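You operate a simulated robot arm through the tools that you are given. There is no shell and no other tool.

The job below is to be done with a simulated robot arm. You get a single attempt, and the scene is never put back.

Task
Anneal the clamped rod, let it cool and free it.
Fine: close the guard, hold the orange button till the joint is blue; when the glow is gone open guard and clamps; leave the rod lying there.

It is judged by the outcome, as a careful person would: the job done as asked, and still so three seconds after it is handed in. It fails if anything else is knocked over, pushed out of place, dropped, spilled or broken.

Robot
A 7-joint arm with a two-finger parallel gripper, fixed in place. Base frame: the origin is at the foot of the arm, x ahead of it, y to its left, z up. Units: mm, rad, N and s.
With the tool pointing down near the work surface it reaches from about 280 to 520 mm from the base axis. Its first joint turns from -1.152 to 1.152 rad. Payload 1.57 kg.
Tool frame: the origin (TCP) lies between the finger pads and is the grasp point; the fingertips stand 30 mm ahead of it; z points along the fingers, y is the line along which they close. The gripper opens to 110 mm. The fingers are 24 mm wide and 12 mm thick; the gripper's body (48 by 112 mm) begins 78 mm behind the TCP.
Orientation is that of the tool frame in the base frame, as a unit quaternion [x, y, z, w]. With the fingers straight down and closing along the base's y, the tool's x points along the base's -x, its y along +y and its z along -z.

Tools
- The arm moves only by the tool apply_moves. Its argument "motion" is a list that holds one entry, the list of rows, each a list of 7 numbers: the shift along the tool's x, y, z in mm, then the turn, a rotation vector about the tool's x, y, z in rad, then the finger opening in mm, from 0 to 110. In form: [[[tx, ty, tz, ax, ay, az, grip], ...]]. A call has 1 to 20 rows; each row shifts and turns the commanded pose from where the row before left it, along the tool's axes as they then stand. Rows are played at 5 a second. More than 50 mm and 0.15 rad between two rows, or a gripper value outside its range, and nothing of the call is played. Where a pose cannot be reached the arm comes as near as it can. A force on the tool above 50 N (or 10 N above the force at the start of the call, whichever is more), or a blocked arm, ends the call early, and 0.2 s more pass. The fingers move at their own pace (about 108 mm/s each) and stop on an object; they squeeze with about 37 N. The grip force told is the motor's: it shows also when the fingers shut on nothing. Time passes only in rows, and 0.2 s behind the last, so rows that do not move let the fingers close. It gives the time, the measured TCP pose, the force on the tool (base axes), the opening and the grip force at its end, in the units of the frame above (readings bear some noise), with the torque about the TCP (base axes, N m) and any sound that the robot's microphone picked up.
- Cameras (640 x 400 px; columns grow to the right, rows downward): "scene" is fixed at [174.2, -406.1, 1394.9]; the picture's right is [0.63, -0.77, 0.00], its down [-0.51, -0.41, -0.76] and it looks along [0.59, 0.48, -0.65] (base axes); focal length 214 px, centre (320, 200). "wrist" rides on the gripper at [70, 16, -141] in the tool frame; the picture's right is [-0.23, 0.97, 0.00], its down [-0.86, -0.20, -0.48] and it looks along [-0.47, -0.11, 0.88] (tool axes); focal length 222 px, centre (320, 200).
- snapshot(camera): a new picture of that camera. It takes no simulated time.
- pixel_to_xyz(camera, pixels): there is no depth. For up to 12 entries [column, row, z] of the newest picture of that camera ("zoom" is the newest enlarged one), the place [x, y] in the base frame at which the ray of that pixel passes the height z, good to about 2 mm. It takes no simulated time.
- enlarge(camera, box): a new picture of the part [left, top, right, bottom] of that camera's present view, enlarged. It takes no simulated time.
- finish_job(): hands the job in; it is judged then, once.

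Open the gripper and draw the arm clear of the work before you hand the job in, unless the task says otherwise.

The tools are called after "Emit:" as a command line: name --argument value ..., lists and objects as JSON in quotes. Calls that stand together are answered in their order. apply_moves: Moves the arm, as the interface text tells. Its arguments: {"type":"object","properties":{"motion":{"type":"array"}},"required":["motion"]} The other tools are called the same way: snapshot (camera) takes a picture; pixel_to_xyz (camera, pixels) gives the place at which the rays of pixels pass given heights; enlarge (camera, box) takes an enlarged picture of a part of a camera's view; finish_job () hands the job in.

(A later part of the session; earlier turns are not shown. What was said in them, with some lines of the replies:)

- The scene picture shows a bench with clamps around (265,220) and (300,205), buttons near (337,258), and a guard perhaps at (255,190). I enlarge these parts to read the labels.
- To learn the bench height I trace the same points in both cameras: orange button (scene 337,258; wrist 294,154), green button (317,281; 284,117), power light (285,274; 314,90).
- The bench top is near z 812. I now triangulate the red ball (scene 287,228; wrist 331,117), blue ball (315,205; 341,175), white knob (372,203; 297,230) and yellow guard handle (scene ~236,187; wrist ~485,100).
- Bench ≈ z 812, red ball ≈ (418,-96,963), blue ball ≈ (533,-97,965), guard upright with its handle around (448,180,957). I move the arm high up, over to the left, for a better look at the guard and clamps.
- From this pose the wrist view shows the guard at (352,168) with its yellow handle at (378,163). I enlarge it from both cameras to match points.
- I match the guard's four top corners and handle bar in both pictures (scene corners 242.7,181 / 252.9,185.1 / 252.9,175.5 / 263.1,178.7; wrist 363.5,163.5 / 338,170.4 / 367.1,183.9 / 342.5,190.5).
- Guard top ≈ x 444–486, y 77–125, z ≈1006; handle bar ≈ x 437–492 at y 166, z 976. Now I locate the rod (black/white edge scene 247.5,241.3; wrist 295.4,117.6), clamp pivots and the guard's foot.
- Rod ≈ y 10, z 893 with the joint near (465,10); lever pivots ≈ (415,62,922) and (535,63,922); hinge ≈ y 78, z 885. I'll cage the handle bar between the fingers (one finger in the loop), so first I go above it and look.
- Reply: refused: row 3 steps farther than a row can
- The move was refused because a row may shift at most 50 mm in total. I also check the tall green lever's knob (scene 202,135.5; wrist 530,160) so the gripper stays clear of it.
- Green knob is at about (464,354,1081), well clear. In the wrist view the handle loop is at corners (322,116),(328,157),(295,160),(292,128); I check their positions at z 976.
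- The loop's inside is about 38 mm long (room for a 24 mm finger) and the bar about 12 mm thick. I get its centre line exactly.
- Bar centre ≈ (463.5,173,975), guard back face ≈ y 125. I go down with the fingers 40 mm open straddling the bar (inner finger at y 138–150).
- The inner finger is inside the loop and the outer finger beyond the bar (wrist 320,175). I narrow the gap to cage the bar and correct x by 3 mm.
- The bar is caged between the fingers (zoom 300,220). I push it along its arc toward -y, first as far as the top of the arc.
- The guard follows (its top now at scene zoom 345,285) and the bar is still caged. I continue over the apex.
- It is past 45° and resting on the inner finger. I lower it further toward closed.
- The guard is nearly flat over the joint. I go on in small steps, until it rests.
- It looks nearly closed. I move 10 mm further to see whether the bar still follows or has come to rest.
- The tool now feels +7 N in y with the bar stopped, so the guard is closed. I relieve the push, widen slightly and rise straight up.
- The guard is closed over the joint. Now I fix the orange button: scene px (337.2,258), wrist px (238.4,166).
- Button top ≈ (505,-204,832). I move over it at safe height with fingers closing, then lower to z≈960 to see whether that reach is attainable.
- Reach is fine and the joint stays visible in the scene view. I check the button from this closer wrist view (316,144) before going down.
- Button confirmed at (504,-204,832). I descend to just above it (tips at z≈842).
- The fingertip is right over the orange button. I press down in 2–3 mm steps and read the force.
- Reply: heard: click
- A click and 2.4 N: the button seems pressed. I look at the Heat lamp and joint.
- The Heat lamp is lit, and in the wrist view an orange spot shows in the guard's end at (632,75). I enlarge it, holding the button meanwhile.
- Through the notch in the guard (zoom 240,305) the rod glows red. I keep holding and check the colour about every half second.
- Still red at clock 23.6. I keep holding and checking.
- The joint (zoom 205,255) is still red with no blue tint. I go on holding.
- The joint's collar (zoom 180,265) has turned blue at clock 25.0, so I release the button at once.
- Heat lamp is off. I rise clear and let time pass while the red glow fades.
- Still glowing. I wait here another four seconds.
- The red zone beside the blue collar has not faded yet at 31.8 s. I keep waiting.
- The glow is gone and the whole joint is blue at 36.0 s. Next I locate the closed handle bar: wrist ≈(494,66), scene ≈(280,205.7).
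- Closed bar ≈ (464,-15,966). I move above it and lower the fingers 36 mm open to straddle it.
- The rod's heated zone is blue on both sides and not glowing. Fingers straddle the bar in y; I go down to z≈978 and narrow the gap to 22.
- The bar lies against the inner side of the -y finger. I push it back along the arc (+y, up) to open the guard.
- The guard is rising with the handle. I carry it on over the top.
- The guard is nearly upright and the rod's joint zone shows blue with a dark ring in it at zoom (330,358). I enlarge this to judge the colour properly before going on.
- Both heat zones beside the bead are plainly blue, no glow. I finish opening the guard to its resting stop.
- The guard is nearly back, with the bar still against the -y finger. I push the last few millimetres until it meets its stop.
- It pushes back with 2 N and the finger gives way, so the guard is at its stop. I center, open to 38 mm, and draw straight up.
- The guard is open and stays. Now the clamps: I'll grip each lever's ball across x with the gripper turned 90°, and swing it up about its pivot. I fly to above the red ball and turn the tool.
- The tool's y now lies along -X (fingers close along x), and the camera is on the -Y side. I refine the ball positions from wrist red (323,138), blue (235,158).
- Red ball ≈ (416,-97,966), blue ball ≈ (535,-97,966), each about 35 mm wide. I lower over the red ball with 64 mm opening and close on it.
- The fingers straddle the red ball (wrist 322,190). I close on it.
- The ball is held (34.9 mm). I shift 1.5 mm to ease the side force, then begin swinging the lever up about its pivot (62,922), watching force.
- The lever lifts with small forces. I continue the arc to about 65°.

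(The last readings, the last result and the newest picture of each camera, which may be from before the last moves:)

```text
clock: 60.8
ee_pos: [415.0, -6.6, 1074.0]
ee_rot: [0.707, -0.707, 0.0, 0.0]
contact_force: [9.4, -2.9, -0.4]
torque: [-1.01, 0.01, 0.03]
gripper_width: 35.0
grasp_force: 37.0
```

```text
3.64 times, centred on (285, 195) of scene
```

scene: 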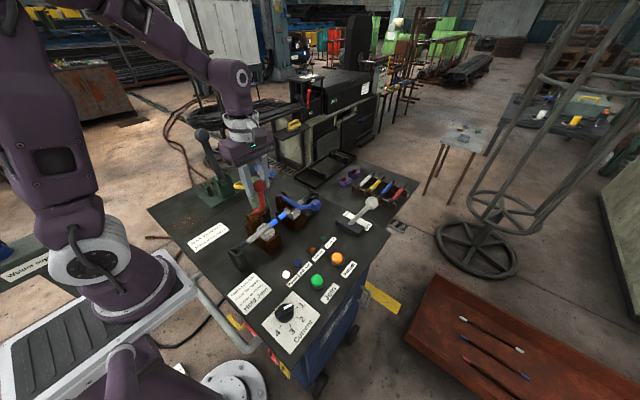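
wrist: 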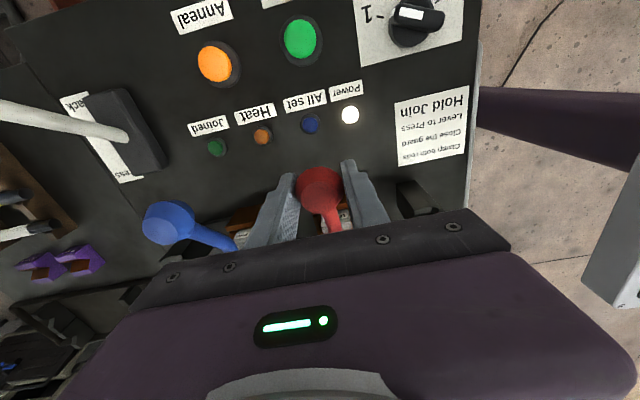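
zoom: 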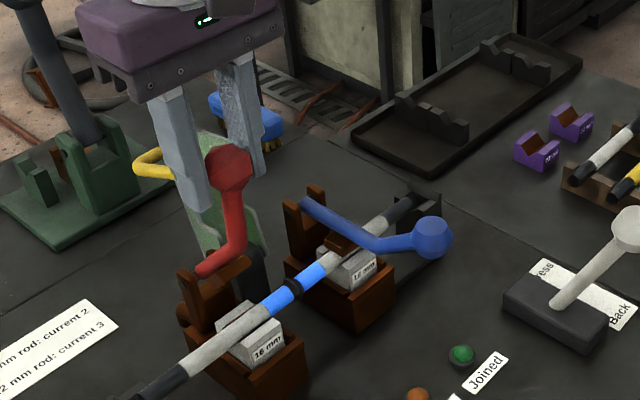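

The red lever swings up nicely with its pad off the rod. I continue past vertical in small steps, watching for its stop.

Emit:
apply_moves --motion '[[[-13.3, 0, -5.5, 0, 0, 0, 10], [-13.7, 0, -4.4, 0, 0, 0, 10], [-14, 0, -3.1, 0, 0, 0, 10], [-14.3, 0, -1.9, 0, 0, 0, 10], [-14.4, 0, -0.6, 0, 0, 0, 10]]]'

Emit:
enlarge --camera "scene" --box '[220, 130, 330, 240]'

```text
clock: 62.0
ee_pos: [414.5, 64.0, 1088.6]
ee_rot: [-0.707, 0.707, 0.0, 0.002]
contact_force: [18.5, -1.8, 3.6]
torque: [-0.31, -0.17, 0.29]
gripper_width: 35.7
grasp_force: 31.1
```

```text
3.64 times, centred on (275, 185) of scene
```

zoom: 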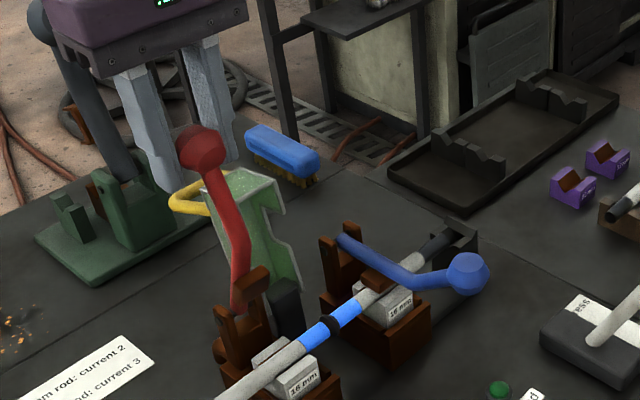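

Side force rose to 18 N and the ball seems to be shifting in the grip. I look through the wrist camera.

Emit:
snapshot --camera "wrist"

Emit:
enlarge --camera "wrist" --box '[220, 100, 420, 235]'

Emit:
enlarge --camera "scene" --box '[245, 140, 305, 185]'

```text
taken
```

wrist: 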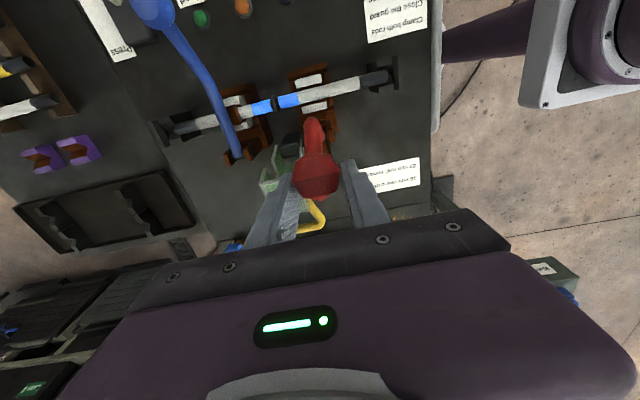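

```text
2.96 times, centred on (320, 168) of wrist
```

zoom: 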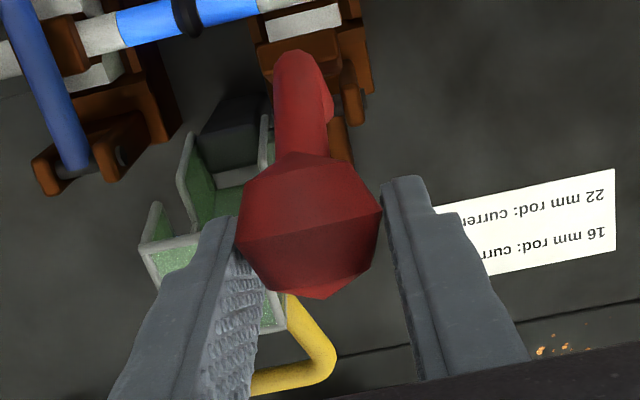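

```text
8.89 times, centred on (275, 162) of scene
```

zoom: 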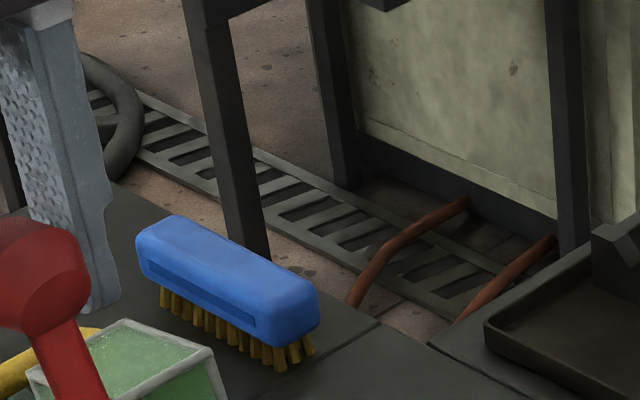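

The ball has slid to the -y edge of the fingers, so the lever is at its stop. I compute where the ball is (scene 242,171; wrist 312,178).

Emit:
pixel_to_xyz --camera "wrist" --pixels '[[312, 178, 1060], [312, 178, 1100]]'

Emit:
snapshot --camera "scene"

Emit:
pixel_to_xyz --camera "scene" --pixels '[[242, 171.5, 1060], [242, 171.5, 1100]]'

```text
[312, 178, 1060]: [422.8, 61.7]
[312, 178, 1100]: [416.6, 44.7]
```

```text
taken
```

scene: 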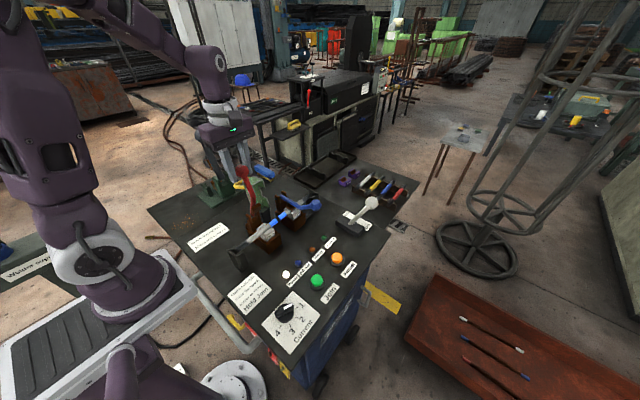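

```text
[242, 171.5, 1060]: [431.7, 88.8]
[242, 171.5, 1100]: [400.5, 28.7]
```

The ball is at about (416,51,1085), i.e. the lever is at ≈86°, presumably its stop. I open the fingers slightly and see whether it stays up.

Emit:
apply_moves --motion '[[[2, 0, 0, 0, 0, 0, 30], [0, 0, 0, 0, 0, 0, 46], [0, 0, 0, 0, 0, 0, 50], [0, 0, 0, 0, 0, 0, 50], [0, 0, 0, 0, 0, 0, 50]]]'

Emit:
enlarge --camera "wrist" --box '[220, 100, 420, 235]'

Emit:
enlarge --camera "scene" --box '[220, 130, 330, 240]'

```text
clock: 63.2
ee_pos: [414.5, 59.9, 1088.0]
ee_rot: [0.707, -0.707, 0.0, 0.0]
contact_force: [0.1, 0.9, 0.0]
torque: [0.01, 0.02, -0.02]
gripper_width: 50.2
grasp_force: 0.0
```

```text
2.96 times, centred on (320, 168) of wrist
```

zoom: 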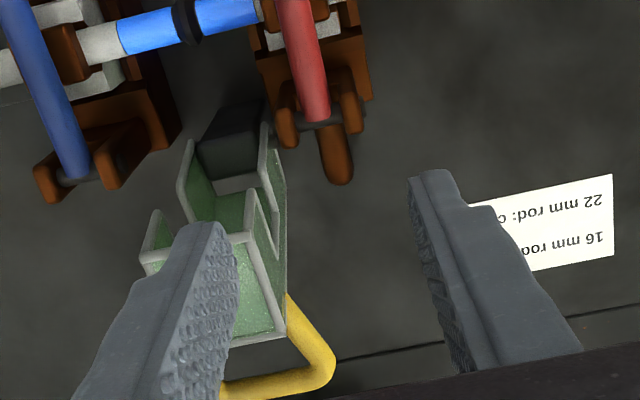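

```text
3.64 times, centred on (275, 185) of scene
```

zoom: 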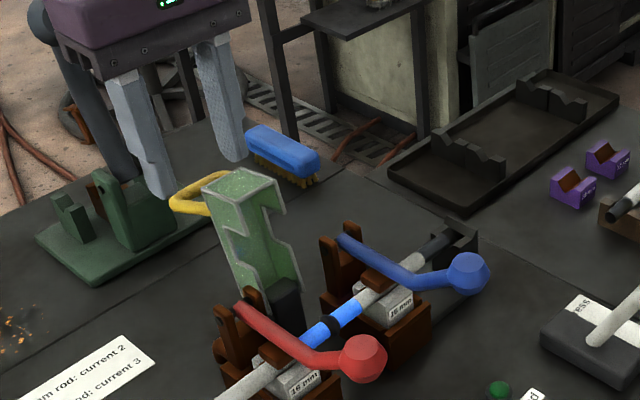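

On release the lever fell back to the clamped position, so it has to be carried past dead centre to hold, and my pivot estimate may be off. I measure the pivots again: red pin wrist (319.4,140.3), scene (253,214.4); blue pin wrist (237.3,159.5), scene (281.3,196.3).

Emit:
enlarge --camera "wrist" --box '[220, 100, 350, 180]'

Emit:
enlarge --camera "scene" --box '[240, 185, 320, 240]'

Emit:
snapshot --camera "wrist"

Emit:
pixel_to_xyz --camera "wrist" --pixels '[[319.4, 140.3, 900], [319.4, 140.3, 940], [237.3, 159.5, 900], [237.3, 159.5, 940]]'

Emit:
pixel_to_xyz --camera "scene" --pixels '[[253, 214.4, 900], [253, 214.4, 940], [281.3, 196.3, 900], [281.3, 196.3, 940]]'

```text
4.92 times, centred on (285, 140) of wrist
```

zoom: 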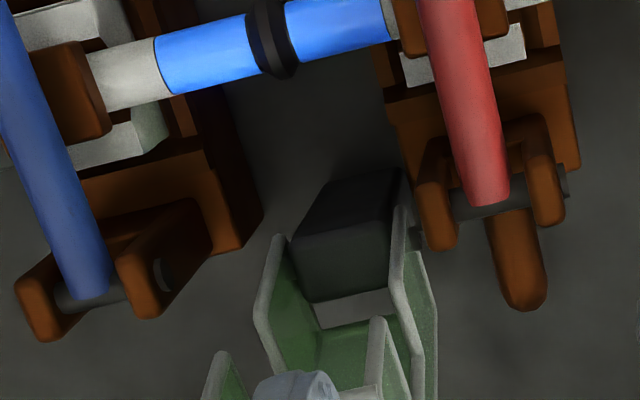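

```text
7.27 times, centred on (280, 212) of scene
```

zoom: 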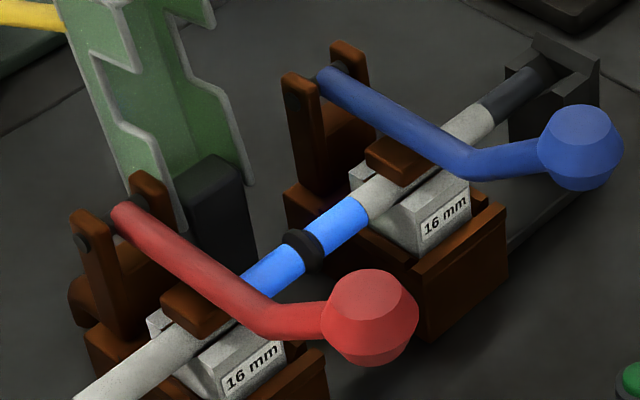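

```text
taken
```

wrist: 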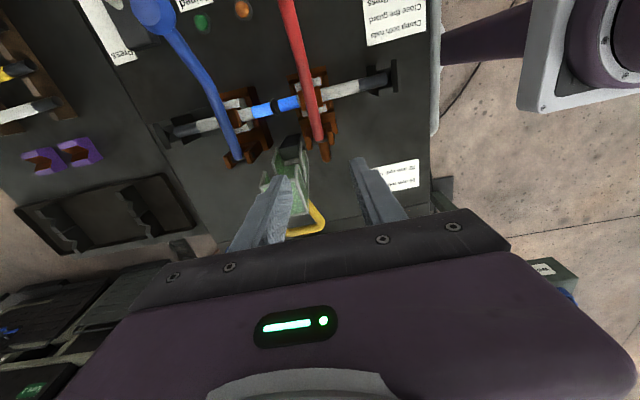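

```text
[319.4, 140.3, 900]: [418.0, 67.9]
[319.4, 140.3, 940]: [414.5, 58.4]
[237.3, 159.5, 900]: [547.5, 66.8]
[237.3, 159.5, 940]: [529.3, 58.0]
```

```text
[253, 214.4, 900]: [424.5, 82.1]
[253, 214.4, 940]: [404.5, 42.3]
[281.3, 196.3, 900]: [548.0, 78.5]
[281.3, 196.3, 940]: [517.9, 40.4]
```

The pivots agree with my estimate, so the ball slipped in the pads as it turned. Better to push it positively: I'll tilt the tool about 30° (body toward -y), cradle the ball from behind/below with nearly closed fingers, and push it along the arc well past vertical. First I rise, move to the -y side and tilt.

Emit:
apply_moves --motion '[[[0, 0, -30, 0, 0, 0, 50], [0, 0, -30, 0, 0, 0, 30], [30, -0.5, 0, 0, 0, 0, 16], [30, -0.5, 0, 0, 0, 0, 16], [30, -0.5, 0, 0, 0, 0, 16], [30, 0, 0, 0, 0, 0, 16], [30, 0, 0, 0, 0, 0, 16], [30, 0, 0, 0, 0, 0, 16], [30, 0, 0, 0, 0, 0, 16], [30, 0, 0, 0, 0, 0, 16], [0, 0, 0, 0, -0.131, 0, 16], [0, 0, 0, 0, -0.131, 0, 16], [0, 0, 0, 0, -0.131, 0, 16], [0, 0, 0, 0, -0.131, 0, 16], [0, 0, 0, 0, 0, 0, 16]]]'

Emit:
snapshot --camera "scene"

Emit:
snapshot --camera "wrist"

```text
clock: 66.4
ee_pos: [414.4, -179.5, 1149.6]
ee_rot: [0.683, -0.682, -0.184, -0.184]
contact_force: [0.2, 0.0, -0.6]
torque: [0.01, -0.04, -0.02]
gripper_width: 16.3
grasp_force: 0.1
```

```text
taken
```

scene: 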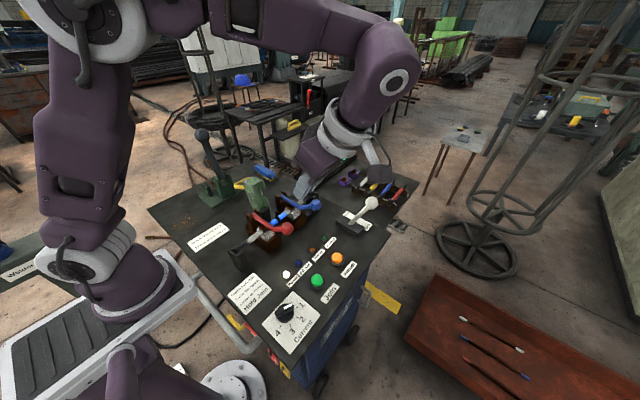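

```text
taken
```

wrist: 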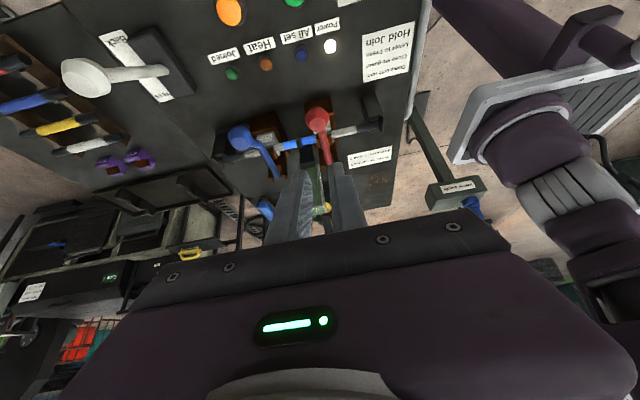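

The tool axis now leans as intended (z-axis ≈ (0,0.50,-0.86)). I descend vertically at y=-180 to z≈943, in front of the red ball.

Emit:
apply_moves --motion '[[[14.7, -0.2, 25.5, 0, 0, 0, 16], [14.7, -0.2, 25.5, 0, 0, 0, 16], [14.7, -0.2, 25.5, 0, 0, 0, 16], [14.7, -0.2, 25.5, 0, 0, 0, 16], [14.7, -0.2, 25.5, 0, 0, 0, 16], [14.7, -0.2, 25.5, 0, 0, 0, 16], [14.7, -0.2, 25.5, 0, 0, 0, 16], [0, 0, 0, 0, 0, 0, 16]]]'

Emit:
snapshot --camera "wrist"

Emit:
enlarge --camera "scene" --box '[240, 170, 350, 270]'

```text
clock: 68.2
ee_pos: [415.0, -181.8, 944.6]
ee_rot: [0.683, -0.683, -0.183, -0.183]
contact_force: [0.6, 0.1, 0.1]
torque: [0.01, 0.04, 0.02]
gripper_width: 16.1
grasp_force: 0.0
```

```text
taken
```

wrist: 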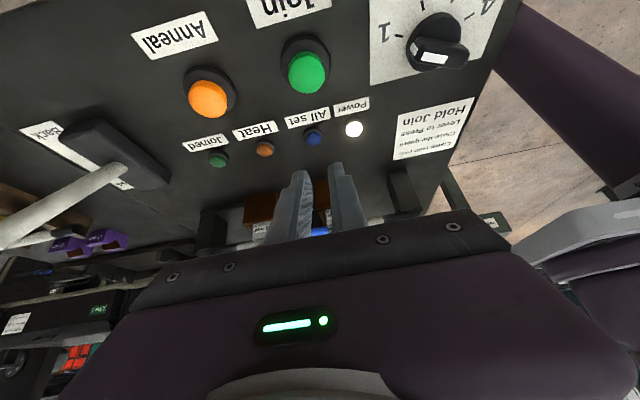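

```text
4.00 times, centred on (295, 220) of scene
```

zoom: 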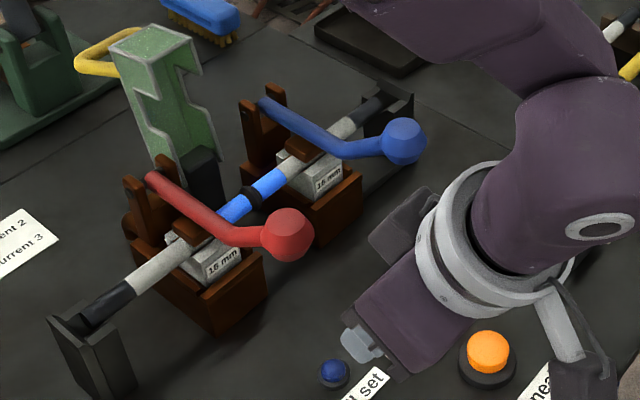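

I approach the ball from behind-below: first across to y≈-147, then along the push direction (-tool x).

Emit:
apply_moves --motion '[[[-14.6, -0.5, 9.6, 0, 0, 0, 16], [-14.6, -0.5, 9.6, 0, 0, 0, 16], [-8, 0, 0, 0, 0, 0, 16], [-6, 0, 0, 0, 0, 0, 16], [-4, 0, 0, 0, 0, 0, 16]]]'

Emit:
snapshot --camera "wrist"

Emit:
enlarge --camera "scene" --box '[240, 170, 350, 270]'

```text
clock: 69.4
ee_pos: [420.5, -130.6, 950.6]
ee_rot: [-0.682, 0.684, 0.183, 0.183]
contact_force: [-0.2, 0.7, -0.2]
torque: [-0.01, -0.02, 0.0]
gripper_width: 16.1
grasp_force: 0.0
```

```text
taken
```

wrist: 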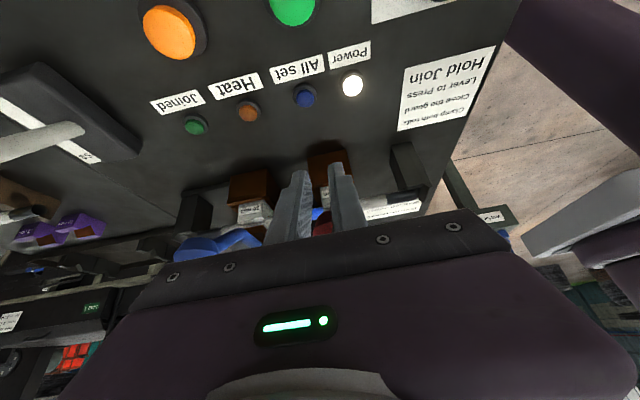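

```text
4.00 times, centred on (295, 220) of scene
```

zoom: 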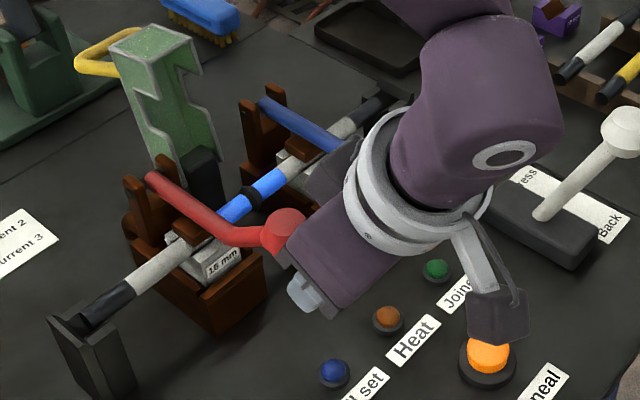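

The ball sits centred ahead of the two fingers (wrist 322,222). I advance to contact and start pushing up along the arc.

Emit:
apply_moves --motion '[[[-4, 0, 0, 0, 0, 0, 16], [-3, 0, 0, 0, 0, 0, 16], [-5.5, 0, -4.7, 0, 0, 0, 16], [-5.5, 0, -4.8, 0, 0, 0, 16], [-5.9, 0, -4.2, 0, 0, 0, 16], [-5.9, 0, -4.3, 0, 0, 0, 16]]]'

Emit:
snapshot --camera "wrist"

Emit:
enlarge --camera "scene" --box '[240, 170, 350, 270]'

```text
clock: 70.8
ee_pos: [417.6, -112.0, 981.2]
ee_rot: [-0.683, 0.683, 0.184, 0.183]
contact_force: [-1.6, -2.7, -0.5]
torque: [0.0, -0.07, 0.06]
gripper_width: 17.2
grasp_force: 0.6
```

```text
taken
```

wrist: 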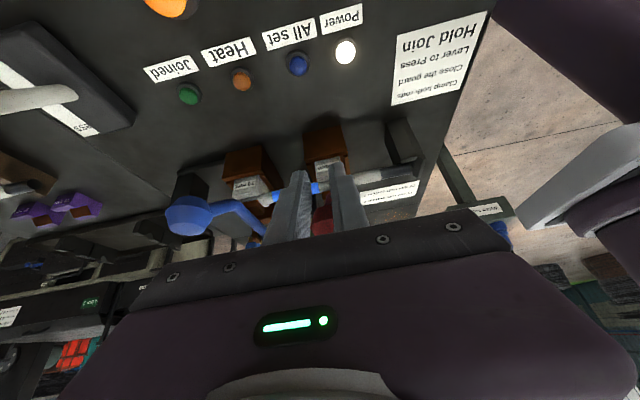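

```text
4.00 times, centred on (295, 220) of scene
```

zoom: 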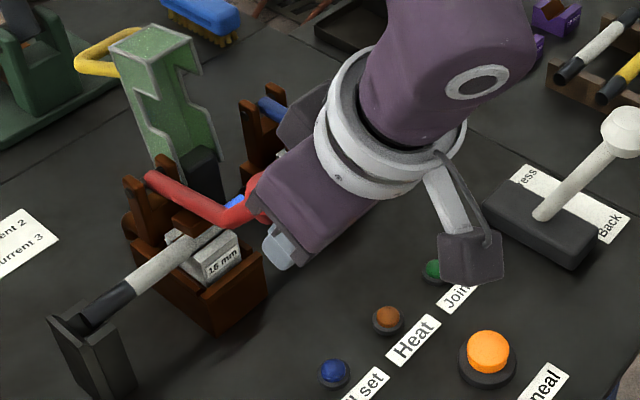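

The lever lifts (force only ≈3 N). I continue along the arc.

Emit:
apply_moves --motion '[[[-6.3, 0, -3.8, 0, 0, 0, 16], [-6.3, 0, -3.7, 0, 0, 0, 16], [-13.1, 0, -6.3, 0, 0, 0, 16], [-13.6, 0, -5.2, 0, 0, 0, 16], [-14, 0, -3.9, 0, 0, 0, 16], [-14.3, 0, -2.8, 0, 0, 0, 16], [-14.5, 0, -1.5, 0, 0, 0, 16]]]'

Emit:
snapshot --camera "wrist"

Emit:
enlarge --camera "scene" --box '[230, 150, 340, 250]'

```text
clock: 72.4
ee_pos: [418.8, -55.7, 1043.2]
ee_rot: [0.683, -0.683, -0.183, -0.183]
contact_force: [-0.1, -1.1, 0.0]
torque: [-0.01, -0.02, 0.02]
gripper_width: 16.2
grasp_force: 0.5
```

```text
taken
```

wrist: 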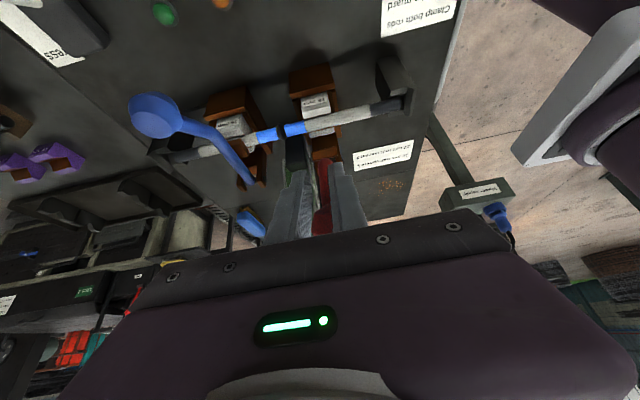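

```text
4.00 times, centred on (285, 200) of scene
```

zoom: 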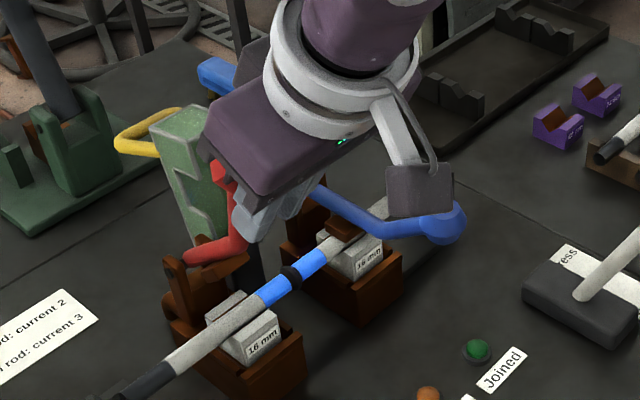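

Low force and the lever at about 57°. I keep pushing through vertical, watching the readings.

Emit:
apply_moves --motion '[[[-14.5, 0, -0.2, 0, 0, 0, 16], [-14.5, 0, 1, 0, 0, 0, 16], [-14.5, 0, 2.3, 0, 0, 0, 16], [-14.1, 0, 3.6, 0, 0, 0, 16], [-13.8, 0, 4.7, 0, 0, 0, 16], [-13.3, 0, 6, 0, 0, 0, 16]]]'

Emit:
snapshot --camera "wrist"

Emit:
enlarge --camera "scene" --box '[220, 140, 330, 240]'

```text
clock: 73.8
ee_pos: [417.3, 26.3, 1072.5]
ee_rot: [-0.683, 0.683, 0.183, 0.183]
contact_force: [-1.2, -0.3, -0.7]
torque: [0.0, 0.03, 0.02]
gripper_width: 16.1
grasp_force: 0.2
```

```text
taken
```

wrist: 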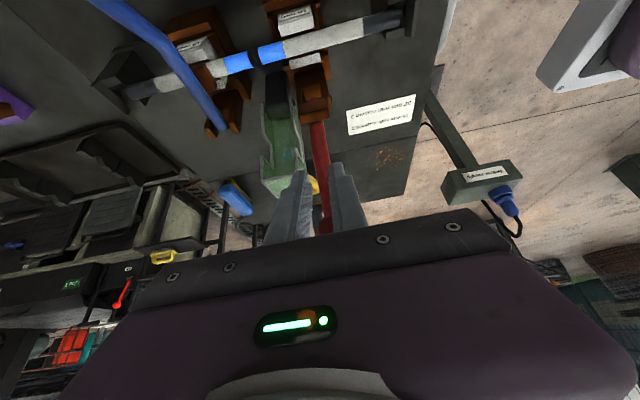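

```text
4.00 times, centred on (275, 190) of scene
```

zoom: 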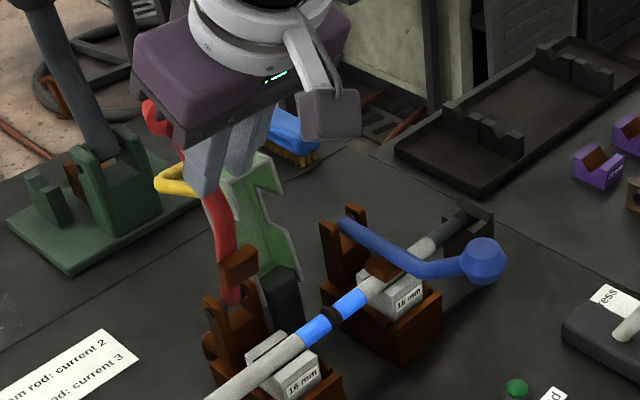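

Force has vanished: the lever appears to have gone over by itself. I continue a little, slowly, to be sure it reaches its open stop.

Emit:
apply_moves --motion '[[[-6.3, 0, 3.5, 0, 0, 0, 16], [-6.3, 0, 3.5, 0, 0, 0, 16], [-6, 0, 4, 0, 0, 0, 16], [-6, 0, 4, 0, 0, 0, 16]]]'

Emit:
enlarge --camera "wrist" --box '[230, 80, 430, 235]'

Emit:
enlarge --camera "scene" --box '[210, 130, 320, 240]'

```text
clock: 74.8
ee_pos: [418.3, 55.4, 1071.5]
ee_rot: [0.683, -0.683, -0.183, -0.184]
contact_force: [-0.5, 0.3, 0.0]
torque: [-0.02, -0.02, 0.02]
gripper_width: 15.7
grasp_force: 0.1
```

```text
2.58 times, centred on (330, 158) of wrist
```

zoom: 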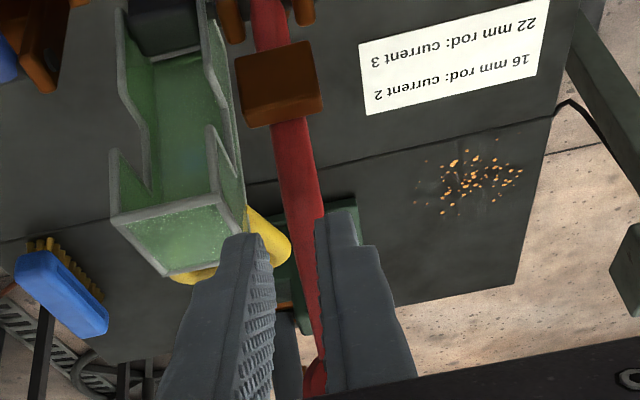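

```text
3.64 times, centred on (265, 185) of scene
```

zoom: 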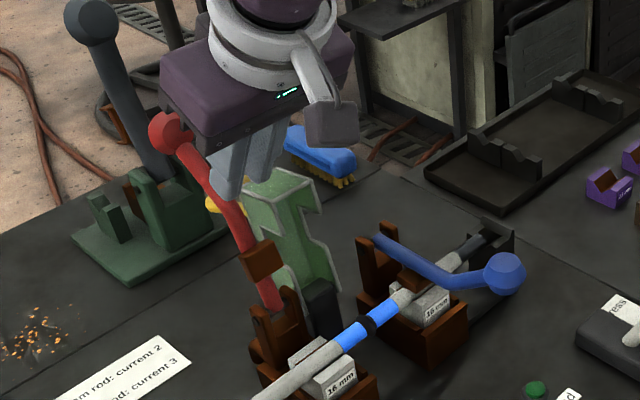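

The red lever leans well past vertical on the far side. I draw the fingers back (-y and up) and check that it stays.

Emit:
apply_moves --motion '[[[10, 0, -8, 0, 0, 0, 16], [15, 0, -14, 0, 0, 0, 16], [20, 0, -19, 0, 0, 0, 16], [20, 0, -19, 0, 0, 0, 16], [20, 0, -25, 0, 0, 0, 16], [20, 0, -25, 0, 0, 0, 16], [0, 0, 0, 0, 0, 0, 16]]]'

Emit:
snapshot --camera "wrist"

Emit:
enlarge --camera "scene" --box '[210, 130, 320, 240]'

```text
clock: 76.4
ee_pos: [419.0, -91.2, 1113.7]
ee_rot: [-0.683, 0.683, 0.182, 0.183]
contact_force: [-0.6, 0.5, -0.7]
torque: [-0.05, 0.0, 0.0]
gripper_width: 15.9
grasp_force: 0.0
```

```text
taken
```

wrist: 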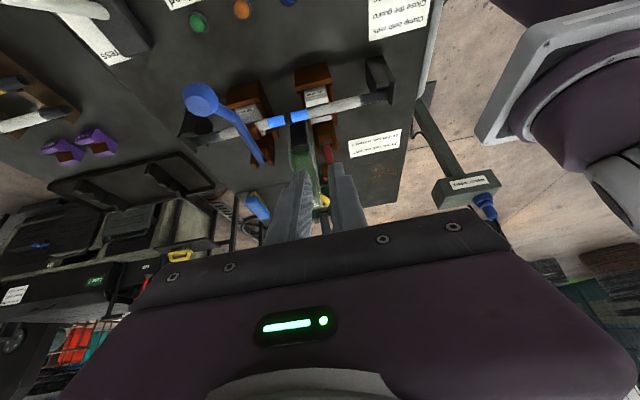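

```text
3.64 times, centred on (265, 185) of scene
```

zoom: 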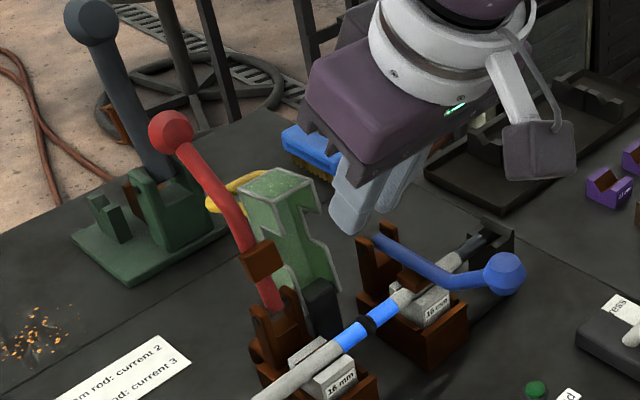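

Red clamp is open and stays open. Now the same for the blue lever at x≈535: I back off to y≈-180 and shift +X 118, and check the arm attains that pose.

Emit:
apply_moves --motion '[[[25.7, 0, -14.8, 0, 0, 0, 16], [25.7, 0, -14.8, 0, 0, 0, 16], [25.7, 0, -14.8, 0, 0, 0, 16], [0, -29.5, 0, 0, 0, 0, 16], [0, -29.5, 0, 0, 0, 0, 16], [0, -29.5, 0, 0, 0, 0, 16], [0, -29.5, 0, 0, 0, 0, 16], [0, 0, 0, 0, 0, 0, 16]]]'

Emit:
snapshot --camera "wrist"

Emit:
snapshot --camera "scene"

```text
clock: 78.2
ee_pos: [539.6, -178.9, 1117.6]
ee_rot: [0.683, -0.682, -0.184, -0.184]
contact_force: [0.2, -0.3, 0.0]
torque: [0.02, 0.04, 0.01]
gripper_width: 16.0
grasp_force: 0.1
```

```text
taken
```

wrist: 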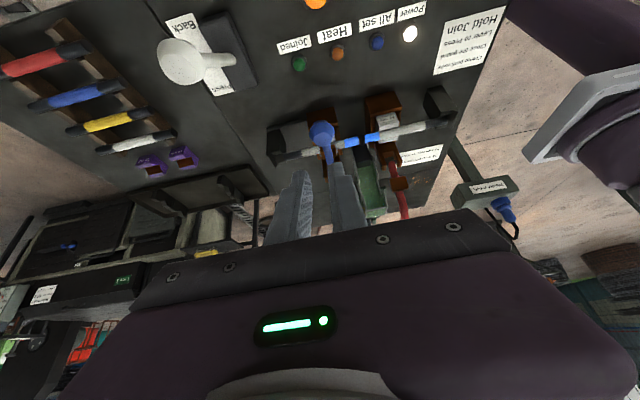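

```text
taken
```

scene: 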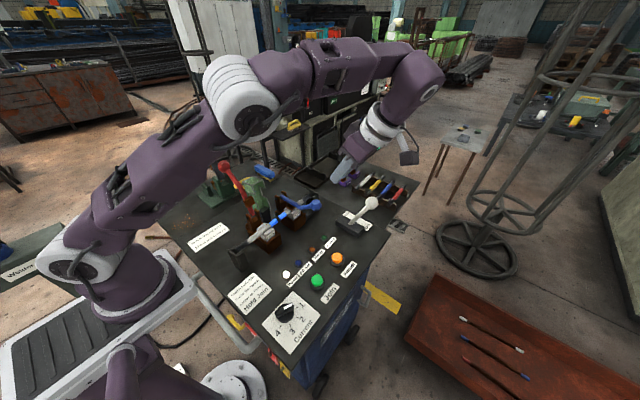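

The pose is attained. I check the blue ball from here: wrist px (322,132).

Emit:
pixel_to_xyz --camera "wrist" --pixels '[[322, 132, 966], [322, 132, 960], [188, 60, 970]]'

Emit:
enlarge --camera "wrist" --box '[260, 90, 400, 200]'

```text
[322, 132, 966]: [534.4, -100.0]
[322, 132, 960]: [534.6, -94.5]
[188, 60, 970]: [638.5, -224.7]
```

```text
3.64 times, centred on (330, 145) of wrist
```

zoom: 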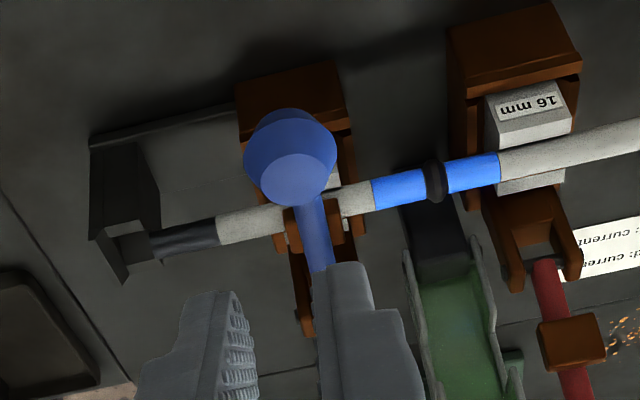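

Blue ball x ≈ 534.5. I take one more pose reading with a still row to tell noise from real offset.

Emit:
apply_moves --motion '[[[0, 0, 0, 0, 0, 0, 16]]]'

Emit:
apply_moves --motion '[[[0, 0, 0, 0, 0, 0, 16]]]'

Emit:
apply_moves --motion '[[[0, 0, 0, 0, 0, 0, 16]]]'

```text
clock: 78.6
ee_pos: [537.2, -179.4, 1118.0]
ee_rot: [-0.683, 0.683, 0.183, 0.183]
contact_force: [-0.2, -0.2, 0.8]
torque: [-0.01, -0.02, -0.01]
gripper_width: 16.1
grasp_force: 0.1
```

```text
clock: 79.0
ee_pos: [537.6, -178.1, 1117.8]
ee_rot: [-0.683, 0.683, 0.183, 0.183]
contact_force: [-0.3, -0.3, 1.3]
torque: [0.04, 0.0, -0.01]
gripper_width: 16.1
grasp_force: 0.2
```

```text
clock: 79.4
ee_pos: [538.7, -178.9, 1118.1]
ee_rot: [-0.682, 0.684, 0.183, 0.183]
contact_force: [0.2, 0.4, 0.0]
torque: [0.01, 0.03, -0.03]
gripper_width: 16.2
grasp_force: 0.1
```

True x ≈ 538, so I correct by -3 mm while descending in front of the blue ball to (535,-165,943).

Emit:
apply_moves --motion '[[[12.6, 0.5, 26.4, 0, 0, 0, 16], [12.6, 0.5, 26.4, 0, 0, 0, 16], [12.6, 0.5, 26.4, 0, 0, 0, 16], [12.6, 0.5, 26.4, 0, 0, 0, 16], [12.6, 0.5, 26.4, 0, 0, 0, 16], [12.6, 0.5, 26.4, 0, 0, 0, 16], [0, 0, 0, 0, 0, 0, 16]]]'

Emit:
snapshot --camera "wrist"

Emit:
enlarge --camera "scene" --box '[260, 150, 400, 270]'

```text
clock: 81.0
ee_pos: [536.1, -163.8, 938.6]
ee_rot: [-0.683, 0.683, 0.183, 0.183]
contact_force: [0.0, -0.3, 0.1]
torque: [0.0, -0.02, 0.0]
gripper_width: 16.1
grasp_force: 0.1
```

```text
taken
```

wrist: 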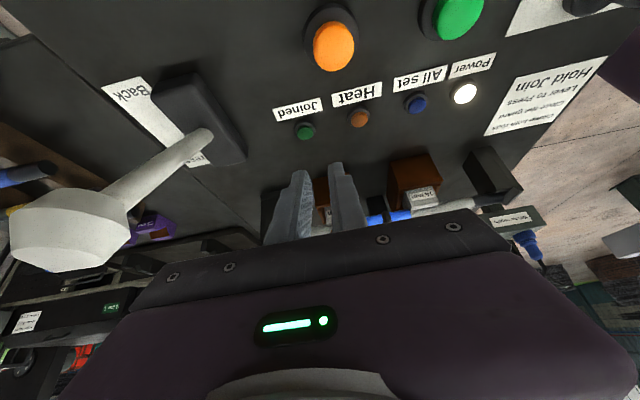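

```text
3.33 times, centred on (330, 210) of scene
```

zoom: 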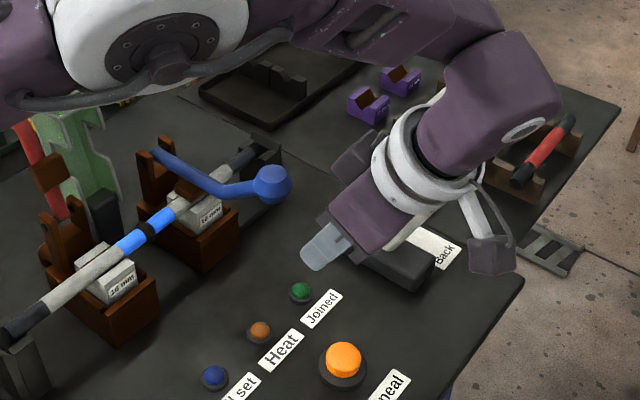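

No contact. I approach the blue ball the same way as the red.

Emit:
apply_moves --motion '[[[-8.5, 0, 2.3, 0, 0, 0, 16], [-8.5, 0, 2.3, 0, 0, 0, 16], [-8, 0, 0, 0, 0, 0, 16], [-6, 0, 0, 0, 0, 0, 16], [-4, 0, 0, 0, 0, 0, 16]]]'

Emit:
snapshot --camera "wrist"

Emit:
enlarge --camera "scene" --box '[260, 150, 400, 270]'

```text
clock: 82.2
ee_pos: [532.6, -130.9, 952.7]
ee_rot: [0.683, -0.683, -0.184, -0.183]
contact_force: [-0.7, 0.7, 0.6]
torque: [0.04, -0.02, 0.01]
gripper_width: 15.8
grasp_force: 0.0
```

```text
taken
```

wrist: 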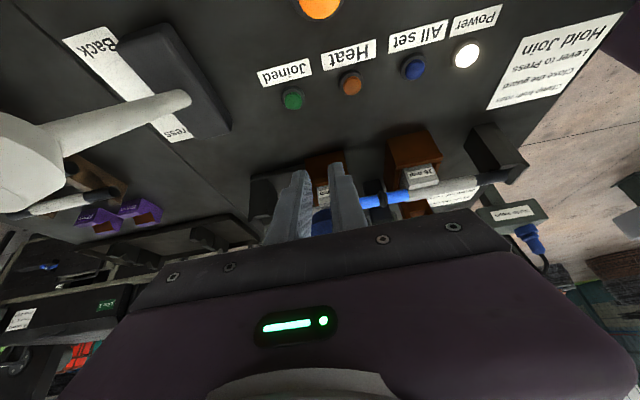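

```text
3.33 times, centred on (330, 210) of scene
```

zoom: 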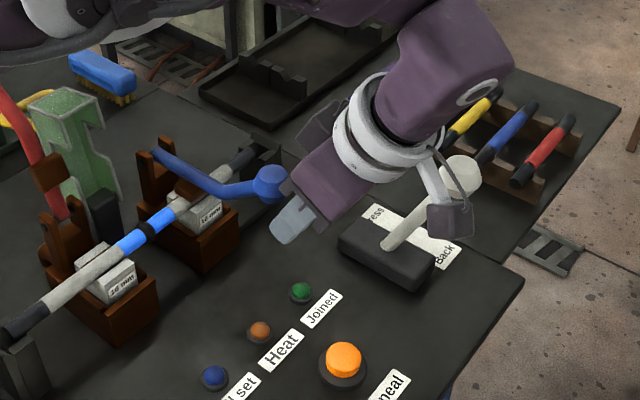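

The blue ball is centred ahead of the fingers (wrist 322,218). I push along the same arc.

Emit:
apply_moves --motion '[[[-4, 0, 0, 0, 0, 0, 16], [-3, 0, 0, 0, 0, 0, 16], [-5.5, 0, -4.7, 0, 0, 0, 16], [-5.5, 0, -4.8, 0, 0, 0, 16], [-5.9, 0, -4.2, 0, 0, 0, 16], [-5.9, 0, -4.3, 0, 0, 0, 16], [-6.3, 0, -3.8, 0, 0, 0, 16], [-6.3, 0, -3.7, 0, 0, 0, 16]]]'

Emit:
enlarge --camera "wrist" --box '[230, 100, 430, 235]'

Emit:
enlarge --camera "scene" --box '[250, 140, 390, 260]'

```text
clock: 84.0
ee_pos: [533.7, -108.7, 996.6]
ee_rot: [0.683, -0.683, -0.183, -0.184]
contact_force: [1.4, -2.1, -1.4]
torque: [-0.05, 0.06, 0.01]
gripper_width: 17.0
grasp_force: 0.6
```

```text
2.96 times, centred on (330, 168) of wrist
```

zoom: 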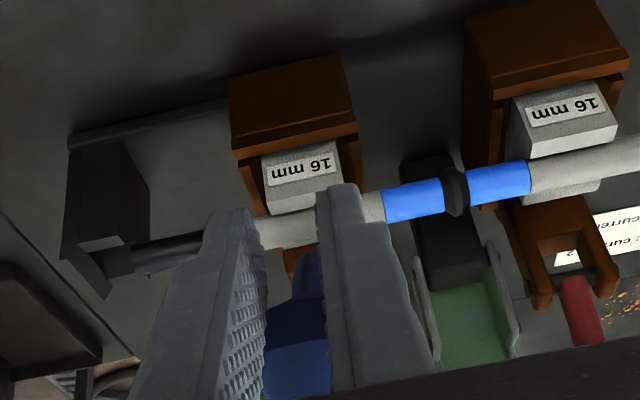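

```text
3.33 times, centred on (320, 200) of scene
```

zoom: 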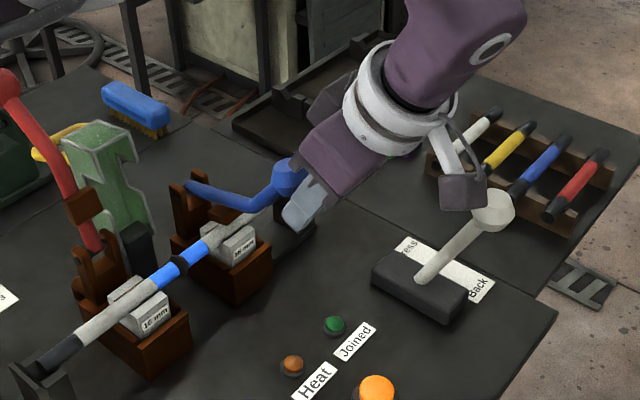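

The blue lever is rising and cradled. I continue.

Emit:
apply_moves --motion '[[[-13.1, 0, -6.3, 0, 0, 0, 16], [-13.6, 0, -5.2, 0, 0, 0, 16], [-14, 0, -3.9, 0, 0, 0, 16], [-14.3, 0, -2.8, 0, 0, 0, 16], [-14.5, 0, -1.5, 0, 0, 0, 16], [-14.5, 0, -0.2, 0, 0, 0, 16], [-14.5, 0, 1, 0, 0, 0, 16]]]'

Emit:
enlarge --camera "wrist" --box '[230, 100, 430, 235]'

Emit:
enlarge --camera "scene" --box '[230, 120, 370, 240]'

```text
clock: 85.6
ee_pos: [533.7, -33.0, 1061.9]
ee_rot: [0.683, -0.683, -0.183, -0.184]
contact_force: [0.7, -0.7, 0.4]
torque: [-0.03, -0.03, 0.01]
gripper_width: 16.0
grasp_force: 0.4
```

```text
2.96 times, centred on (330, 168) of wrist
```

zoom: 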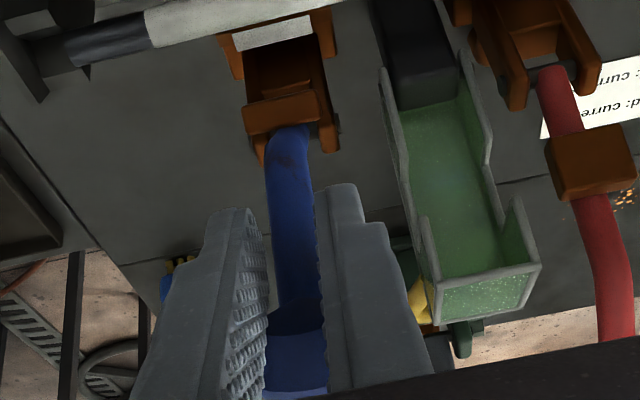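

```text
3.33 times, centred on (300, 180) of scene
```

zoom: 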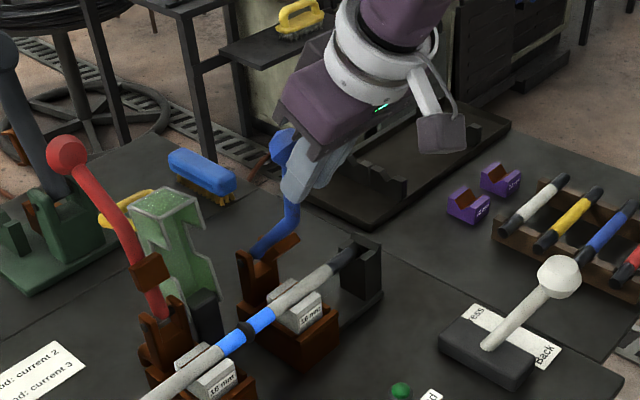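

Both clamp pads are off the rod now and blue is at about 70°. I carry it over vertical.

Emit:
apply_moves --motion '[[[-14.5, 0, 2.3, 0, 0, 0, 16], [-14.1, 0, 3.6, 0, 0, 0, 16], [-13.8, 0, 4.7, 0, 0, 0, 16], [-13.3, 0, 6, 0, 0, 0, 16], [-6.3, 0, 3.5, 0, 0, 0, 16], [-6.3, 0, 3.5, 0, 0, 0, 16], [-6, 0, 4, 0, 0, 0, 16], [-6, 0, 4, 0, 0, 0, 16]]]'

Emit:
enlarge --camera "wrist" --box '[230, 80, 430, 235]'

Emit:
enlarge --camera "scene" --box '[220, 120, 360, 240]'

```text
clock: 87.4
ee_pos: [533.5, 53.8, 1074.4]
ee_rot: [-0.683, 0.683, 0.184, 0.183]
contact_force: [0.7, -0.6, 0.0]
torque: [0.03, -0.03, -0.03]
gripper_width: 15.9
grasp_force: 0.1
```

```text
2.58 times, centred on (330, 158) of wrist
```

zoom: 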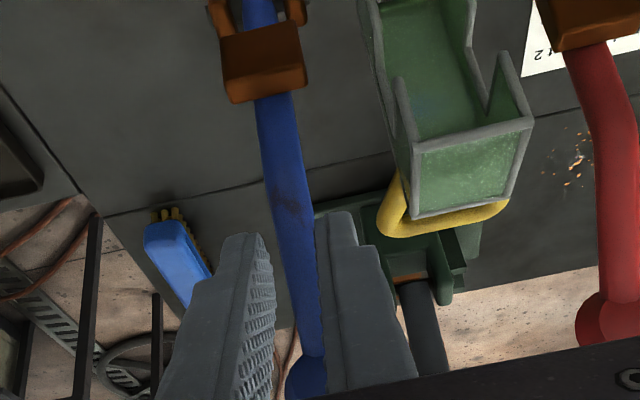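

```text
3.33 times, centred on (290, 180) of scene
```

zoom: 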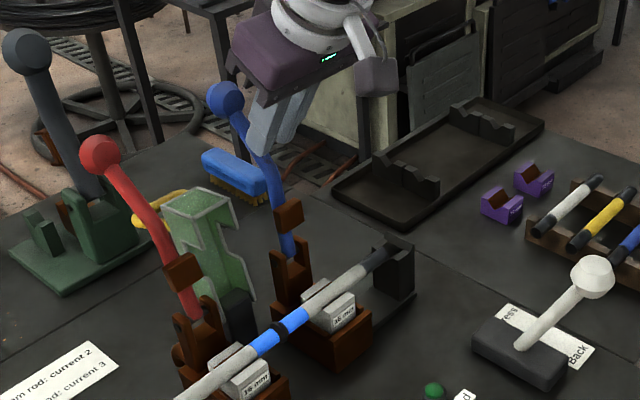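

The blue lever has gone over to the same open angle as the red. I back off the same way and check.

Emit:
apply_moves --motion '[[[10, 0, -8, 0, 0, 0, 16], [15, 0, -14, 0, 0, 0, 16], [20, 0, -19, 0, 0, 0, 16], [20, 0, -19, 0, 0, 0, 16], [20, 0, -25, 0, 0, 0, 16], [20, 0, -25, 0, 0, 0, 16], [0, 20, -30, 0, 0, 0, 16], [0, 30, -30, 0, 0, 0, 16], [0, 30, -30, 0, 0, 0, 40], [0, 30, -20, 0, 0, 0, 60], [0, 0, 0, 0, 0, 0, 60]]]'

Emit:
snapshot --camera "scene"

Emit:
enlarge --camera "scene" --box '[210, 130, 350, 260]'

Emit:
snapshot --camera "wrist"

```text
clock: 89.8
ee_pos: [422.1, -149.1, 1215.8]
ee_rot: [-0.683, 0.683, 0.183, 0.183]
contact_force: [0.0, -0.1, -0.3]
torque: [-0.04, 0.0, 0.01]
gripper_width: 59.7
grasp_force: 0.0
```

```text
taken
```

scene: 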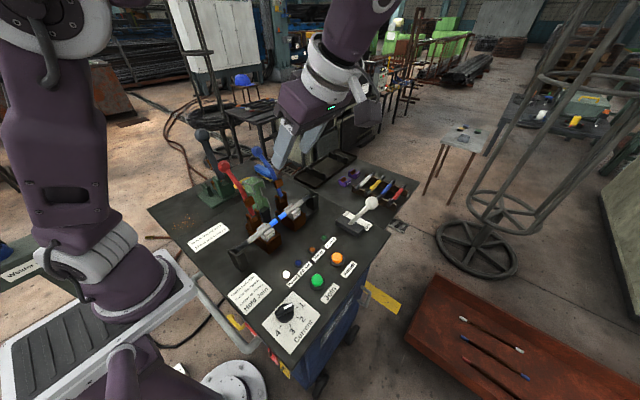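

```text
3.08 times, centred on (280, 195) of scene
```

zoom: 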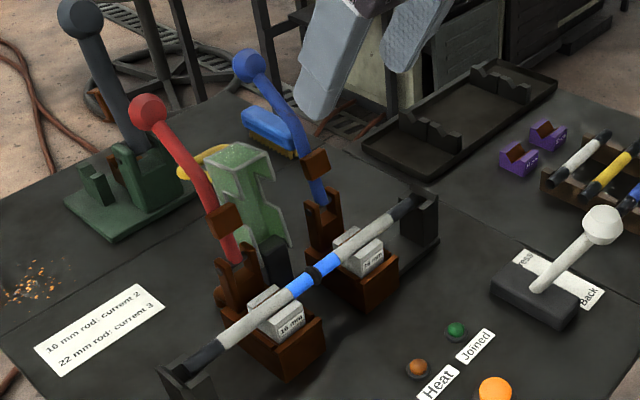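

```text
taken
```

wrist: 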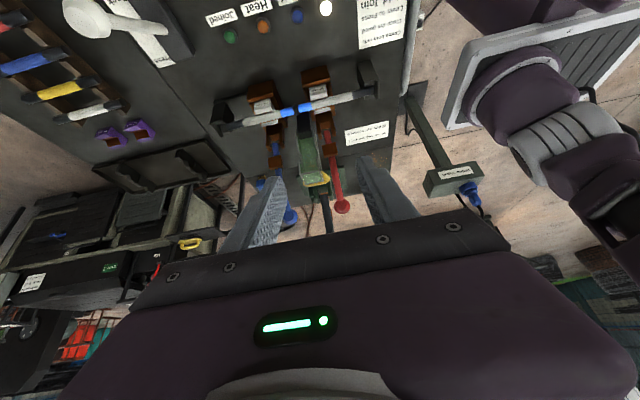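

Both clamps and the guard are open, the rod lies in its rests with a blue joint. I raise the arm further, open the gripper fully and let three seconds pass to see that everything stays.

Emit:
apply_moves --motion '[[[0, 0, -20, 0, 0, 0, 80], [0, 0, -20, 0, 0, 0, 110], [0, 0, 0, 0, 0, 0, 110], [0, 0, 0, 0, 0, 0, 110], [0, 0, 0, 0, 0, 0, 110], [0, 0, 0, 0, 0, 0, 110], [0, 0, 0, 0, 0, 0, 110], [0, 0, 0, 0, 0, 0, 110], [0, 0, 0, 0, 0, 0, 110], [0, 0, 0, 0, 0, 0, 110], [0, 0, 0, 0, 0, 0, 110], [0, 0, 0, 0, 0, 0, 110], [0, 0, 0, 0, 0, 0, 110], [0, 0, 0, 0, 0, 0, 110], [0, 0, 0, 0, 0, 0, 110], [0, 0, 0, 0, 0, 0, 110]]]'

Emit:
enlarge --camera "scene" --box '[210, 130, 350, 260]'

Emit:
enlarge --camera "scene" --box '[220, 190, 400, 340]'

```text
clock: 93.2
ee_pos: [422.5, -169.7, 1249.3]
ee_rot: [-0.682, 0.684, 0.183, 0.183]
contact_force: [-0.4, 0.3, 0.6]
torque: [0.0, 0.0, -0.02]
gripper_width: 110.0
grasp_force: 0.2
```

```text
3.08 times, centred on (280, 195) of scene
```

zoom: 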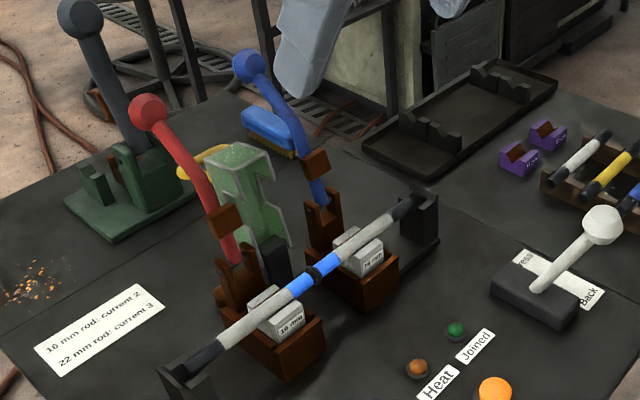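

```text
2.67 times, centred on (310, 265) of scene
```

zoom: 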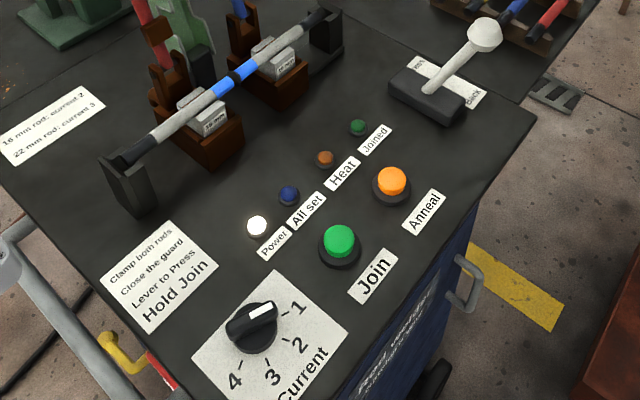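

Nothing has moved after three seconds: the joint is blue and cool, guard and both clamps are open, the rod lies in place, the knob and white lever are unchanged, and the arm is clear with the gripper open. I hand the job in.

Emit:
finish_job

```text
The job is handed in.
```

The rod is annealed, cooled and free. It is lying in its rests with a blue joint, and I handed the job in.

- **Anneal:** I closed the guard and held the orange button for about 3 seconds, until the joint turned blue. The Heat lamp came on while I held it and went out when I let go.
- **Cooling:** The guard stayed shut until the red glow was gone, about 11 seconds after I released the button.
- **Freeing:** The guard and both clamp levers are open. On the first try the red lever slipped from the gripper near vertical and dropped back onto the rod. I then pushed both levers past vertical, and they stayed open.

The current knob was at 1 the whole time, although the bench label says current 2 for a 16 mm rod. You didn't ask for a change and the joint turned blue at that setting, so I left it alone. The white lever is also as I found it.

After the last move I waited about three seconds and nothing had shifted. The arm is clear of the bench with the gripper open.
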